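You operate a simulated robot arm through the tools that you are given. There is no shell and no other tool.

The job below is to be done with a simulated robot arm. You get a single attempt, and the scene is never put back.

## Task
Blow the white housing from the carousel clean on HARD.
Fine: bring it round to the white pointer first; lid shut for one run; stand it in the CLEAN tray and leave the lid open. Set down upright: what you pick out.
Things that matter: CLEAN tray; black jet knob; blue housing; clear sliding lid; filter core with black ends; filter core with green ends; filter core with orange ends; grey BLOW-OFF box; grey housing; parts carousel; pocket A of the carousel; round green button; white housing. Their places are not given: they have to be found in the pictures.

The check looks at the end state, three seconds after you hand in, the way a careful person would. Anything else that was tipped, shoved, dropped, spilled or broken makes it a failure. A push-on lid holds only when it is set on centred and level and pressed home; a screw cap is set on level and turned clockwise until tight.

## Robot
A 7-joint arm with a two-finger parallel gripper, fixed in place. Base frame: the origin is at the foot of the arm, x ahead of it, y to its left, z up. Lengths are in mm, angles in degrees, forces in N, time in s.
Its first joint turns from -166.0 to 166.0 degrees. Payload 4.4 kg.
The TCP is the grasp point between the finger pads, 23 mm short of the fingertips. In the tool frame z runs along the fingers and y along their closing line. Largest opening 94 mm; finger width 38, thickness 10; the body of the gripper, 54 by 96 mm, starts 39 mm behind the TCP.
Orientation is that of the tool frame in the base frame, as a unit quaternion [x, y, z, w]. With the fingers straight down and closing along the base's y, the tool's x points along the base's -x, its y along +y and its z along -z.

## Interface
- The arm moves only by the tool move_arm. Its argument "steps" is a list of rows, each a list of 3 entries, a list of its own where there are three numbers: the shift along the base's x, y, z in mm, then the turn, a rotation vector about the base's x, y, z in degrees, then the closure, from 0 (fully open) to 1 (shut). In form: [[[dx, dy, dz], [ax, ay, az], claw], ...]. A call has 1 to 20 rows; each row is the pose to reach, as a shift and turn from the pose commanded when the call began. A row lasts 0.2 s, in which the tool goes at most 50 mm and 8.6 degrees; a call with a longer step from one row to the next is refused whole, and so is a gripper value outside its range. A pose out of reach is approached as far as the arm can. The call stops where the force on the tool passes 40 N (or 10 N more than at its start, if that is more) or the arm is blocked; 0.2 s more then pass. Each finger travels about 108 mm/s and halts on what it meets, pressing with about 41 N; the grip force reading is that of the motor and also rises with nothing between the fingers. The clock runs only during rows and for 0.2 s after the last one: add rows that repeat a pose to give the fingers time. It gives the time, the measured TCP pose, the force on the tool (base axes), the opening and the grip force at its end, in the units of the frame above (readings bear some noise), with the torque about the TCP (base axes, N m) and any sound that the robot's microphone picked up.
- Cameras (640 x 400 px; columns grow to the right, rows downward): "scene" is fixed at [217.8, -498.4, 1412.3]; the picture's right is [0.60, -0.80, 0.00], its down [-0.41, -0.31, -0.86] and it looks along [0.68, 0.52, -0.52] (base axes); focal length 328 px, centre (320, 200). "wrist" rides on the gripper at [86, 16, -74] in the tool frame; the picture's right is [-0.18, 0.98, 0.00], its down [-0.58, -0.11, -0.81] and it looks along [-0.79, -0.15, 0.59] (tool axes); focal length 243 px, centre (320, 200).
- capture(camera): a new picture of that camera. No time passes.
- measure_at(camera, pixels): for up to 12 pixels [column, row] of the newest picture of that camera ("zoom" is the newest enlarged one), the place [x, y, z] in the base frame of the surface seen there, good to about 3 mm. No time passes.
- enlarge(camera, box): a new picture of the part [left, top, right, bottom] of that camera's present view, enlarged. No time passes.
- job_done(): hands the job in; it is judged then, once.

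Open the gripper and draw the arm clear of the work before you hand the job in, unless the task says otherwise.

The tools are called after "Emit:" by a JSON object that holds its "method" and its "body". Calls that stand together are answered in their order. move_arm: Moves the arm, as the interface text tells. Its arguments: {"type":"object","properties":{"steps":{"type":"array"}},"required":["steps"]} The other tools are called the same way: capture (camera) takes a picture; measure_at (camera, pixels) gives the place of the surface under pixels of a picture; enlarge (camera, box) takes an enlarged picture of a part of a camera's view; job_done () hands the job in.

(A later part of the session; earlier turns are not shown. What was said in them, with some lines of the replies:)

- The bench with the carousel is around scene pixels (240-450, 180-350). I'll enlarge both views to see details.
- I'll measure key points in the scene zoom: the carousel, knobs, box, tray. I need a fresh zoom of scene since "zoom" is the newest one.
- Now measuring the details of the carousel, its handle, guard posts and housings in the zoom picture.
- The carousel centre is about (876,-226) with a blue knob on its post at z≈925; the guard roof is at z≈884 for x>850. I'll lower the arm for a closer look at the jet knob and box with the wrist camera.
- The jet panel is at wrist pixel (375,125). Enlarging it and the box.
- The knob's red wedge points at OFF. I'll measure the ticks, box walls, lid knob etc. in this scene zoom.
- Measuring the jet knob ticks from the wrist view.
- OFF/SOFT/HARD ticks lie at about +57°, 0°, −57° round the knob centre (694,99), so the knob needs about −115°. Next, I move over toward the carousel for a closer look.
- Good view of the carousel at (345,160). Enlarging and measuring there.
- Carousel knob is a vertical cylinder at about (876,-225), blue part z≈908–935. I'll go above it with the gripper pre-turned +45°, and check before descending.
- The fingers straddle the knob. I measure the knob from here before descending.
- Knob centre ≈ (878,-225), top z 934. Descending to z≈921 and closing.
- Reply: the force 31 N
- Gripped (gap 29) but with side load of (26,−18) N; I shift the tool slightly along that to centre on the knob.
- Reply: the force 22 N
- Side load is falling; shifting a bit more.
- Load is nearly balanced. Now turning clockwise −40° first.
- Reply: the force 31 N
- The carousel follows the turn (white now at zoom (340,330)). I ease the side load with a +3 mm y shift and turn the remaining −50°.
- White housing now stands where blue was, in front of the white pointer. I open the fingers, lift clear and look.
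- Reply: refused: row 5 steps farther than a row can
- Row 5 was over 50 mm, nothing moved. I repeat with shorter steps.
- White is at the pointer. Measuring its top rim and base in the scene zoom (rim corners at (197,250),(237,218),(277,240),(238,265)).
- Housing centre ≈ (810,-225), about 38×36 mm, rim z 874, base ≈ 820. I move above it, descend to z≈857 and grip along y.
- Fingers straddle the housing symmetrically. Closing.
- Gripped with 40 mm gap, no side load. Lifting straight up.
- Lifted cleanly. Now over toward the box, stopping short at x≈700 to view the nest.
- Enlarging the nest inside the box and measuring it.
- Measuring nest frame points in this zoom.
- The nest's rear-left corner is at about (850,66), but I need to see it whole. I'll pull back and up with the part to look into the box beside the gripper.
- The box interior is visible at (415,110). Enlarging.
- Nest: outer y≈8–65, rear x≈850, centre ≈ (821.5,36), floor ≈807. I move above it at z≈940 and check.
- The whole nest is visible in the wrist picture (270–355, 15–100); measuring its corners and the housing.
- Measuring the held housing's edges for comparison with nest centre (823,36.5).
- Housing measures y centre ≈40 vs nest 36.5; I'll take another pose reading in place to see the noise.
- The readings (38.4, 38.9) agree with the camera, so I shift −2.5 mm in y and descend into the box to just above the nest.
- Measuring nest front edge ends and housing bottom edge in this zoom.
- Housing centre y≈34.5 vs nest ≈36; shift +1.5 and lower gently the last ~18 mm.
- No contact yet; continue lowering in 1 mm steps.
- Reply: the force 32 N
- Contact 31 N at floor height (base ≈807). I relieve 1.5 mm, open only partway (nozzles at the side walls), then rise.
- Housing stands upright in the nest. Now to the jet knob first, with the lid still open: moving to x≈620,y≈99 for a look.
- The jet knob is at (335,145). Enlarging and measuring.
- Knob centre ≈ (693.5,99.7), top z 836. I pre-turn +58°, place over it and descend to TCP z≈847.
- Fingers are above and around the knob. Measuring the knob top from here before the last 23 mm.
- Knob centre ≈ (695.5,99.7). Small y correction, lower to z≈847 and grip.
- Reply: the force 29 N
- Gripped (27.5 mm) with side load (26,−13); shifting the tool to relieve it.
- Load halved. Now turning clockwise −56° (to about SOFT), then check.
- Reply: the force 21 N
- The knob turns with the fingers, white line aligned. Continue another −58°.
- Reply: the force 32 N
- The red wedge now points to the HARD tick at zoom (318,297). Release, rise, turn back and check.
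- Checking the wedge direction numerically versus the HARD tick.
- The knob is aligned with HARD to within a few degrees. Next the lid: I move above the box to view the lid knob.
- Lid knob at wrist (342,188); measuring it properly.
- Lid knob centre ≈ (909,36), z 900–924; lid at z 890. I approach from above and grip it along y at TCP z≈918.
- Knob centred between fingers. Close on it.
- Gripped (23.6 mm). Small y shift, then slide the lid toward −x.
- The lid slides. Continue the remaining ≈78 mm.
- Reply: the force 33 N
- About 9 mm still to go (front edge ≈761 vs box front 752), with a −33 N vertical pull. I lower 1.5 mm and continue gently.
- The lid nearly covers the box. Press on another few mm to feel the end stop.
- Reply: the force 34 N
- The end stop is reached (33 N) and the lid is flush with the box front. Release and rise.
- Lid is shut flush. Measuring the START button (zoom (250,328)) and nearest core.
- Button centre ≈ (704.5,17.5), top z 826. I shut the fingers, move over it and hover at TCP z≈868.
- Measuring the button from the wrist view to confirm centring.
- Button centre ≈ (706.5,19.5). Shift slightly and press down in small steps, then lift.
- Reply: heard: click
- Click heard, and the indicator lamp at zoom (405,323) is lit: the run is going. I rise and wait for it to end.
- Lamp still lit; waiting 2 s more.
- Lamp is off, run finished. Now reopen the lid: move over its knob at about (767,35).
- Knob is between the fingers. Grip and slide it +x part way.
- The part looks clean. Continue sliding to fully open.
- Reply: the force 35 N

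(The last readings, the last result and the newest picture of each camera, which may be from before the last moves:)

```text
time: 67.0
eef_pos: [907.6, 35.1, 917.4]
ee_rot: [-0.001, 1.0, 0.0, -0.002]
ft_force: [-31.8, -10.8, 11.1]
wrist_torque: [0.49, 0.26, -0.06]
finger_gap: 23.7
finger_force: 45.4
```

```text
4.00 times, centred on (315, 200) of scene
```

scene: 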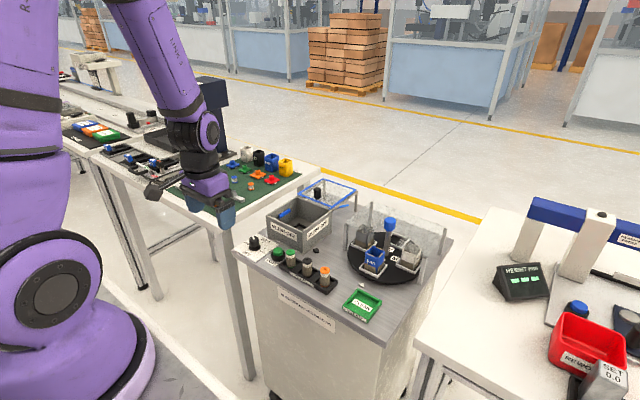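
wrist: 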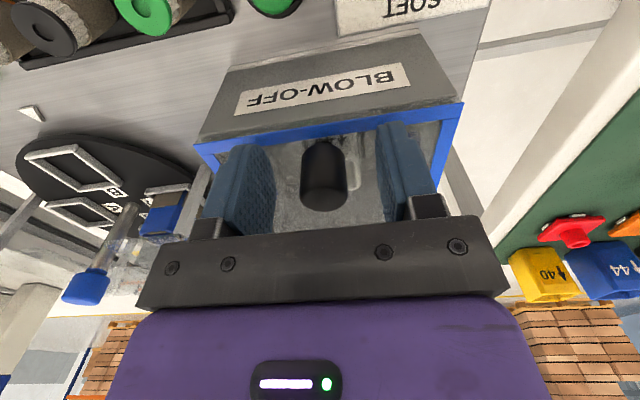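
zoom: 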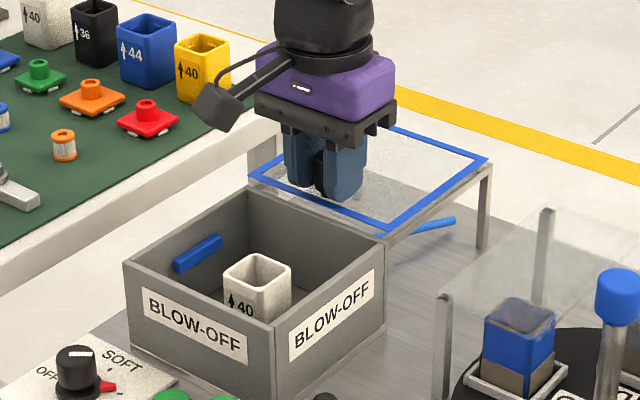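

Lid is fully open at its stop (−32 N). Release, rise and move back above the part.

Emit:
{"method": "move_arm", "body": {"steps": [[[-1.5, 0, 0], [0, 0, 0], 1], [[-1.5, 0, 0], [0, 0, 0], 0.4], [[-1.5, 0, 0], [0, 0, 0], 0.4], [[-1.5, 0, 0], [0, 0, 0], 0.4], [[-1.5, 0, 25], [0, 0, 0], 0.4], [[-1.5, 0, 65], [0, 0, 0], 0.38], [[-40, 0, 70], [0, 0, 0], 0.38], [[-87.5, 0, 70], [0, 0, 0], 0.38], [[-87.5, 0, 50], [0, 0, 0], 0.38], [[-87.5, 0, 50], [0, 0, 0], 0.38]]}}

Emit:
{"method": "capture", "body": {"camera": "wrist"}}

Emit:
{"method": "enlarge", "body": {"camera": "wrist", "box": [255, 5, 370, 115]}}

Emit:
{"method": "enlarge", "body": {"camera": "scene", "box": [250, 150, 380, 250]}}

```text
time: 69.2
eef_pos: [822.7, 35.4, 968.5]
ee_rot: [0.0, 1.0, -0.001, 0.001]
ft_force: [-0.1, 0.3, -0.5]
wrist_torque: [0.01, 0.03, -0.02]
finger_gap: 58.2
finger_force: 0.0
```

```text
taken
```

wrist: 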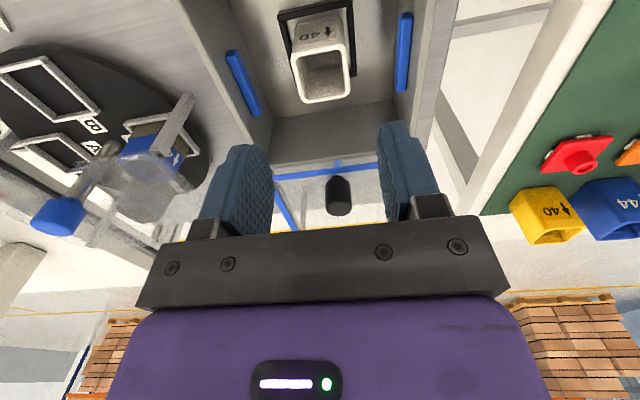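

```text
3.64 times, centred on (312, 60) of wrist
```

zoom: 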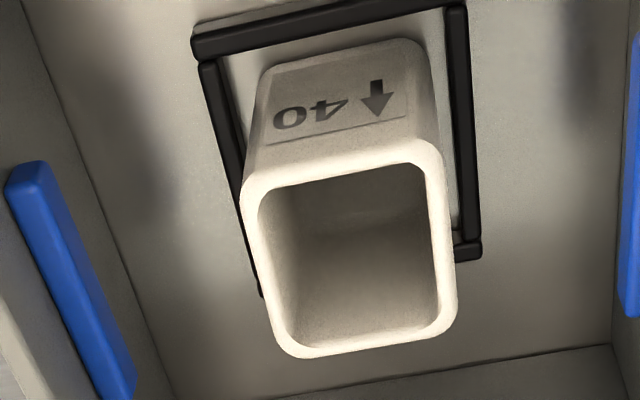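

```text
4.00 times, centred on (315, 200) of scene
```

zoom: 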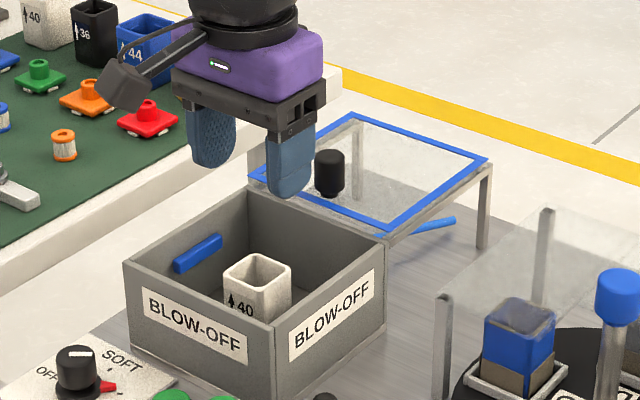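

The part is clean. Measuring its rim to centre the grasp.

Emit:
{"method": "measure_at", "body": {"camera": "wrist", "pixels": [[292, 60], [349, 50], [305, 101], [349, 92], [320, 52], [325, 100], [300, 80], [350, 72]]}}

```text
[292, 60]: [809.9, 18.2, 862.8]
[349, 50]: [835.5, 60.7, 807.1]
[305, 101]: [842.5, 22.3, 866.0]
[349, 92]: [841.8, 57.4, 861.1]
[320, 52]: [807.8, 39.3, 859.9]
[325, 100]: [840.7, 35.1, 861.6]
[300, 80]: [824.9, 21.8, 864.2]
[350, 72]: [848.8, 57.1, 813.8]
```

Part centre ≈ (823.5,37). Descend 122 mm with +1 mm y and grip.

Emit:
{"method": "move_arm", "body": {"steps": [[[0.5, 1.5, -40], [0, 0, 0], 0.38], [[0.5, 1.5, -80], [0, 0, 0], 0.38], [[0.5, 1.5, -105], [0, 0, 0], 0.38], [[0.5, 1.5, -121], [0, 0, 0], 0.38], [[0.5, 1.5, -121], [0, 0, 0], 0.38], [[0.5, 1.5, -121], [0, 0, 0], 1], [[0.5, 1.5, -121], [0, 0, 0], 1], [[0.5, 1.5, -121], [0, 0, 0], 1]]}}

```text
time: 71.0
eef_pos: [821.9, 37.6, 846.2]
ee_rot: [0.0, 1.0, 0.0, -0.001]
ft_force: [-0.7, 0.7, 0.4]
wrist_torque: [-0.01, -0.01, 0.02]
finger_gap: 39.6
finger_force: 41.1
```

Gripped cleanly (39.6 mm). Lifting straight up and taking pictures of the tray.

Emit:
{"method": "move_arm", "body": {"steps": [[[0, 0, 15], [0, 0, 0], 1], [[0, 0, 45], [0, 0, 0], 1], [[0, 0, 85], [0, 0, 0], 1], [[0, 0, 125], [0, 0, 0], 1], [[0, 0, 140], [0, 0, 0], 1], [[0, 0, 140], [0, 0, 0], 1]]}}

Emit:
{"method": "enlarge", "body": {"camera": "scene", "box": [330, 275, 400, 330]}}

Emit:
{"method": "measure_at", "body": {"camera": "zoom", "pixels": [[112, 190], [230, 100], [465, 195], [350, 300], [230, 115], [350, 280], [290, 200], [130, 190], [440, 200], [290, 150]]}}

```text
time: 72.4
eef_pos: [823.6, 35.4, 984.7]
ee_rot: [0.0, 1.0, 0.0, -0.001]
ft_force: [-0.5, 0.7, -0.6]
wrist_torque: [0.02, 0.0, 0.0]
finger_gap: 39.7
finger_force: 41.1
```

```text
7.27 times, centred on (365, 302) of scene
```

zoom: 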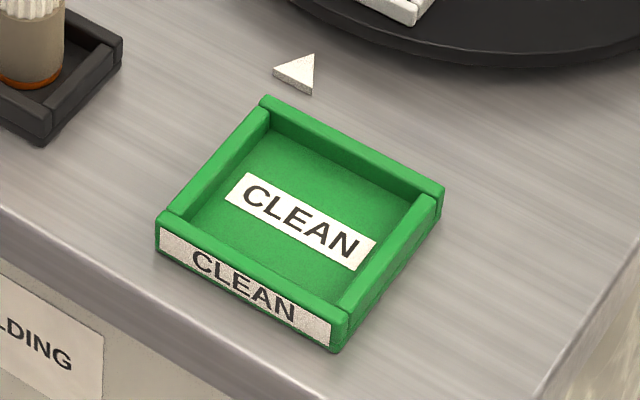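

```text
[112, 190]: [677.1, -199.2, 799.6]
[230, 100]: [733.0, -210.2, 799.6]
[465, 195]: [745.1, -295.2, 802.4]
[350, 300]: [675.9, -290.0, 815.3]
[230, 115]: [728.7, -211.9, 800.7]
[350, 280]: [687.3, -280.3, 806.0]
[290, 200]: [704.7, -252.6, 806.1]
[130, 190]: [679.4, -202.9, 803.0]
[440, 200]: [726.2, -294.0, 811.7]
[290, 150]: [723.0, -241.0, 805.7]
```

Measuring the tray rim corners precisely.

Emit:
{"method": "measure_at", "body": {"camera": "zoom", "pixels": [[265, 100], [440, 188], [350, 315], [160, 220], [272, 125], [415, 200], [340, 298], [187, 220], [300, 215], [355, 150], [395, 260], [220, 165]]}}

```text
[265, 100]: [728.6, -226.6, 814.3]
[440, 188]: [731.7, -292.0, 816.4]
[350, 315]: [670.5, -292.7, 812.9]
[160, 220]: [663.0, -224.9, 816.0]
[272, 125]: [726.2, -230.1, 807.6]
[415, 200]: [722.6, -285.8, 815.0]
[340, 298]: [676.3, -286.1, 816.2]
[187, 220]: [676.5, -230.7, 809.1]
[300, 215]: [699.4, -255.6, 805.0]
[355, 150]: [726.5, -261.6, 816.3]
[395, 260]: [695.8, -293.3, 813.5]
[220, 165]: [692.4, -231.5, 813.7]
```

Tray centre ≈ (698.5,-259), floor ≈805. Carry the part over it at z≈960.

Emit:
{"method": "move_arm", "body": {"steps": [[[-18, -40, 0], [0, 0, 0], 1], [[-36, -80, 0], [0, 0, 0], 1], [[-54, -120, 0], [0, 0, 0], 1], [[-72, -160, 0], [0, 0, 0], 1], [[-90, -200, 0], [0, 0, 0], 1], [[-108, -240, 0], [0, 0, 0], 1], [[-118, -275, -10], [0, 0, 0], 1], [[-123.5, -295.4, -27], [0, 0, 0], 1], [[-123.5, -295.4, -60], [0, 0, 0], 1], [[-123.5, -295.4, -60], [0, 0, 0], 1], [[-123.5, -295.4, -60], [0, 0, 0], 1]]}}

Emit:
{"method": "capture", "body": {"camera": "wrist"}}

Emit:
{"method": "enlarge", "body": {"camera": "scene", "box": [310, 220, 430, 330]}}

```text
time: 74.8
eef_pos: [698.6, -257.0, 927.1]
ee_rot: [0.0, 1.0, -0.001, 0.0]
ft_force: [0.3, 0.7, -0.7]
wrist_torque: [-0.01, 0.05, 0.0]
finger_gap: 39.5
finger_force: 41.1
```

```text
taken
```

wrist: 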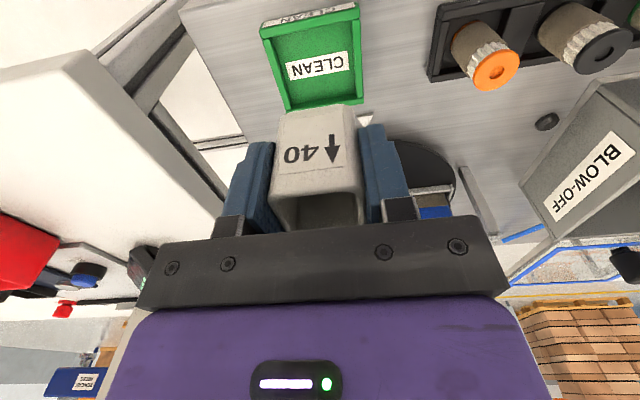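

```text
3.64 times, centred on (370, 275) of scene
```

zoom: 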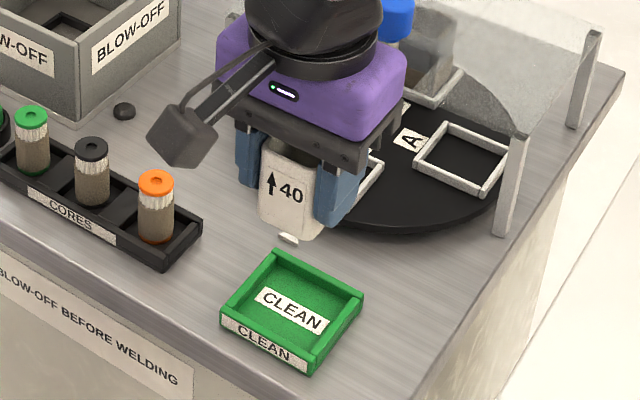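

Measuring tray edges and the part from the wrist view to confirm alignment.

Emit:
{"method": "measure_at", "body": {"camera": "wrist", "pixels": [[264, 28], [357, 12], [288, 108], [362, 98], [278, 35], [348, 22], [293, 102], [352, 95], [283, 120], [350, 112], [315, 110], [320, 65]]}}

```text
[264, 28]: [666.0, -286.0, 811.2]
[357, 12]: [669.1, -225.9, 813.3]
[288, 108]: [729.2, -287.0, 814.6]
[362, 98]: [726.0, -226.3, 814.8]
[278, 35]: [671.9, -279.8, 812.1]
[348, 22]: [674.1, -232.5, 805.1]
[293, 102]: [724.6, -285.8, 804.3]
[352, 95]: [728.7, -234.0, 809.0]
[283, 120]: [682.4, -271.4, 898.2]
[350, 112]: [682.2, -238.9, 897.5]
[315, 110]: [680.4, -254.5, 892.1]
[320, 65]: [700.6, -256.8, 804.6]
```

Aligned within a couple of mm; I lower, slowly near the floor (contact expected near TCP z≈843–844).

Emit:
{"method": "move_arm", "body": {"steps": [[[0, -0.5, -35], [0, 0, 0], 1], [[0, -0.5, -60], [0, 0, 0], 1], [[0, -0.5, -72], [0, 0, 0], 1], [[0, -0.5, -76], [0, 0, 0], 1], [[0, -0.5, -79], [0, 0, 0], 1], [[0, -0.5, -81], [0, 0, 0], 1], [[0, -0.5, -81], [0, 0, 0], 1]]}}

Emit:
{"method": "enlarge", "body": {"camera": "scene", "box": [310, 230, 420, 330]}}

```text
time: 76.4
eef_pos: [699.3, -258.7, 845.3]
ee_rot: [0.0, 1.0, 0.0, 0.0]
ft_force: [-0.2, -0.8, -0.5]
wrist_torque: [-0.02, 0.02, -0.01]
finger_gap: 39.7
finger_force: 40.9
```

```text
4.00 times, centred on (365, 280) of scene
```

zoom: 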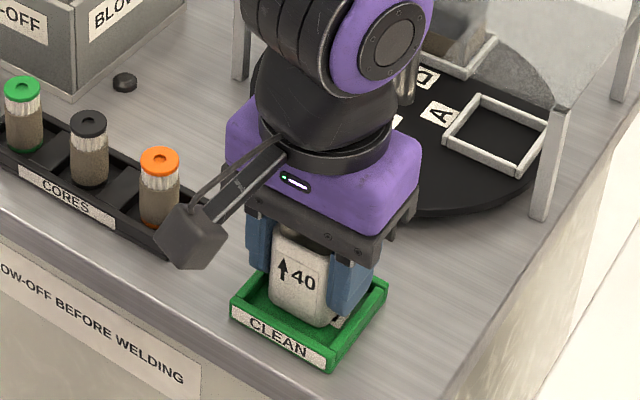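

Part is inside the tray rim with no contact yet; step down by 1 mm until contact.

Emit:
{"method": "move_arm", "body": {"steps": [[[0, 0, -1], [0, 0, 0], 1], [[0, 0, -2], [0, 0, 0], 1], [[0, 0, -2], [0, 0, 0], 1]]}}

```text
time: 77.2
eef_pos: [699.3, -257.9, 843.2]
ee_rot: [0.0, 1.0, -0.001, 0.002]
ft_force: [2.4, -0.5, 11.2]
wrist_torque: [-0.01, -0.1, 0.01]
finger_gap: 39.6
finger_force: 40.9
```

Contact (11 N) on the tray floor. Release part way and lift straight up.

Emit:
{"method": "move_arm", "body": {"steps": [[[0, 0, 0.5], [0, 0, 0], 0.5], [[0, 0, 0.5], [0, 0, 0], 0.35], [[0, 0, 0.5], [0, 0, 0], 0.35], [[0, 0, 20], [0, 0, 0], 0.35], [[0, 0, 50], [0, 0, 0], 0.35], [[0, 0, 95], [0, 0, 0], 0.35], [[0, 0, 140], [0, 0, 0], 0.35], [[-40, 20, 160], [0, 0, 0], 0.2], [[-60, 60, 180], [0, 0, 0], 0], [[-60, 100, 200], [0, 0, 0], 0], [[-60, 140, 220], [0, 0, 0], 0], [[-60, 140, 220], [0, 0, 0], 0]]}}

Emit:
{"method": "enlarge", "body": {"camera": "scene", "box": [310, 190, 460, 330]}}

Emit:
{"method": "capture", "body": {"camera": "wrist"}}

Emit:
{"method": "capture", "body": {"camera": "scene"}}

```text
time: 79.8
eef_pos: [637.8, -121.1, 1065.4]
ee_rot: [0.0, 1.0, 0.0, -0.001]
ft_force: [0.2, -0.7, 0.1]
wrist_torque: [0.01, 0.03, 0.03]
finger_gap: 93.8
finger_force: 0.1
```

```text
2.86 times, centred on (385, 260) of scene
```

zoom: 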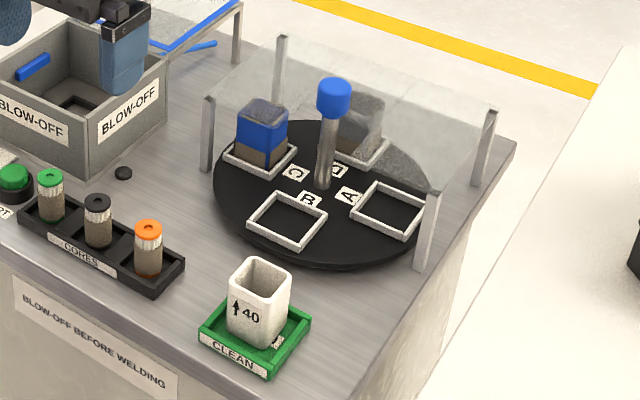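

```text
taken
```

wrist: 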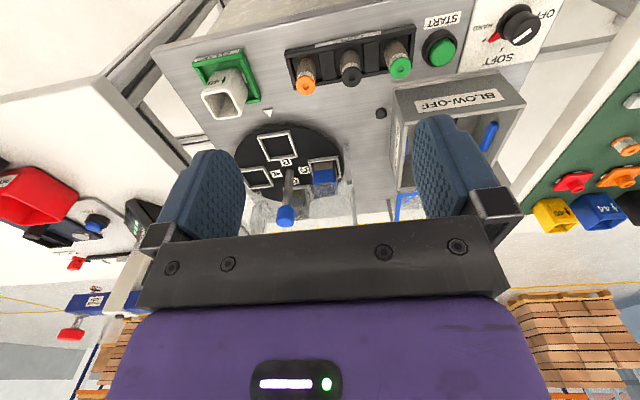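

```text
taken
```

scene: 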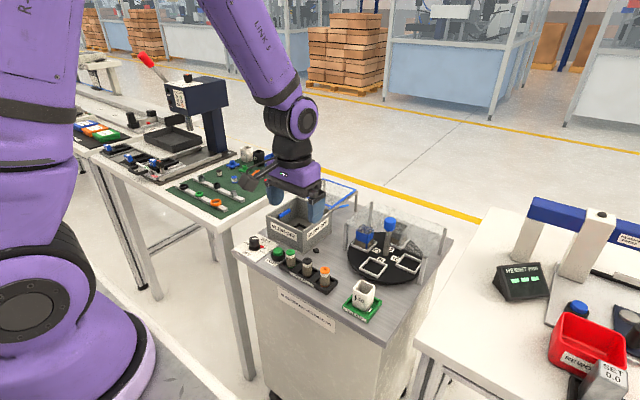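

Part stands upright in the CLEAN tray, lid open, others undisturbed. I draw the arm further up and back and take a last close look at the part.

Emit:
{"method": "move_arm", "body": {"steps": [[[-20, 20, 40], [0, 0, 0], 0], [[-40, 40, 80], [0, 0, 0], 0], [[-60, 70, 110], [0, 0, 0], 0], [[-80, 100, 140], [0, 0, 0], 0], [[-80, 140, 160], [0, 0, 0], 0], [[-80, 140, 160], [0, 0, 0], 0]]}}

Emit:
{"method": "enlarge", "body": {"camera": "scene", "box": [335, 270, 400, 325]}}

Emit:
{"method": "enlarge", "body": {"camera": "scene", "box": [230, 170, 460, 330]}}

```text
time: 81.2
eef_pos: [558.8, 19.7, 1224.6]
ee_rot: [-0.001, 1.0, 0.001, 0.0]
ft_force: [0.0, 0.1, 0.9]
wrist_torque: [0.0, 0.02, 0.0]
finger_gap: 94.1
finger_force: 0.1
```

```text
7.27 times, centred on (368, 298) of scene
```

zoom: 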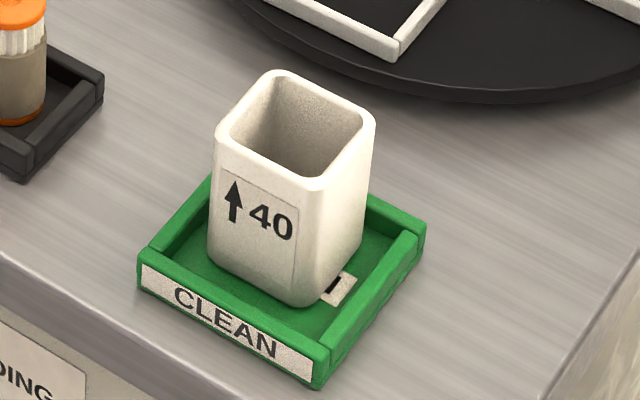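

```text
2.50 times, centred on (345, 250) of scene
```

zoom: 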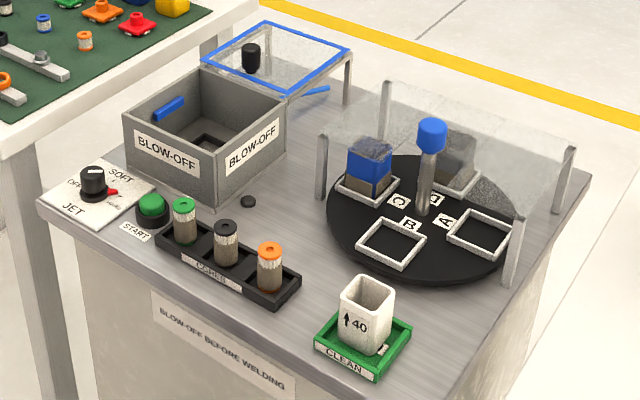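

The white housing is clean and stands upright in the CLEAN tray. The lid is open, the jet knob is on HARD, the other items are as they were, and the arm is clear. Handing in.

Emit:
{"method": "job_done", "body": {}}

```text
The job is handed in.
```

The white housing has been blown clean on HARD and is standing upright in the CLEAN tray. I've handed the job in; the result hasn't come back.

- **Carousel:** I turned it about 90° clockwise so the white housing came round to the white pointer, then lifted it out. The blue and grey housings turned with it and stayed upright in their pockets.
- **Jet knob:** I turned it from OFF to HARD and left it there. By my measurements it sits within a few degrees of the HARD mark.
- **Run:** With the lid shut against its stop, I pressed the round green button once. It clicked, the indicator lamp lit, and the lamp went off when the run ended. The brown dirt was gone from the housing afterwards.
- **Finish:** The lid is open against its stop, the gripper is open and the arm is clear of the work. In the last pictures nothing else was tipped or shoved.
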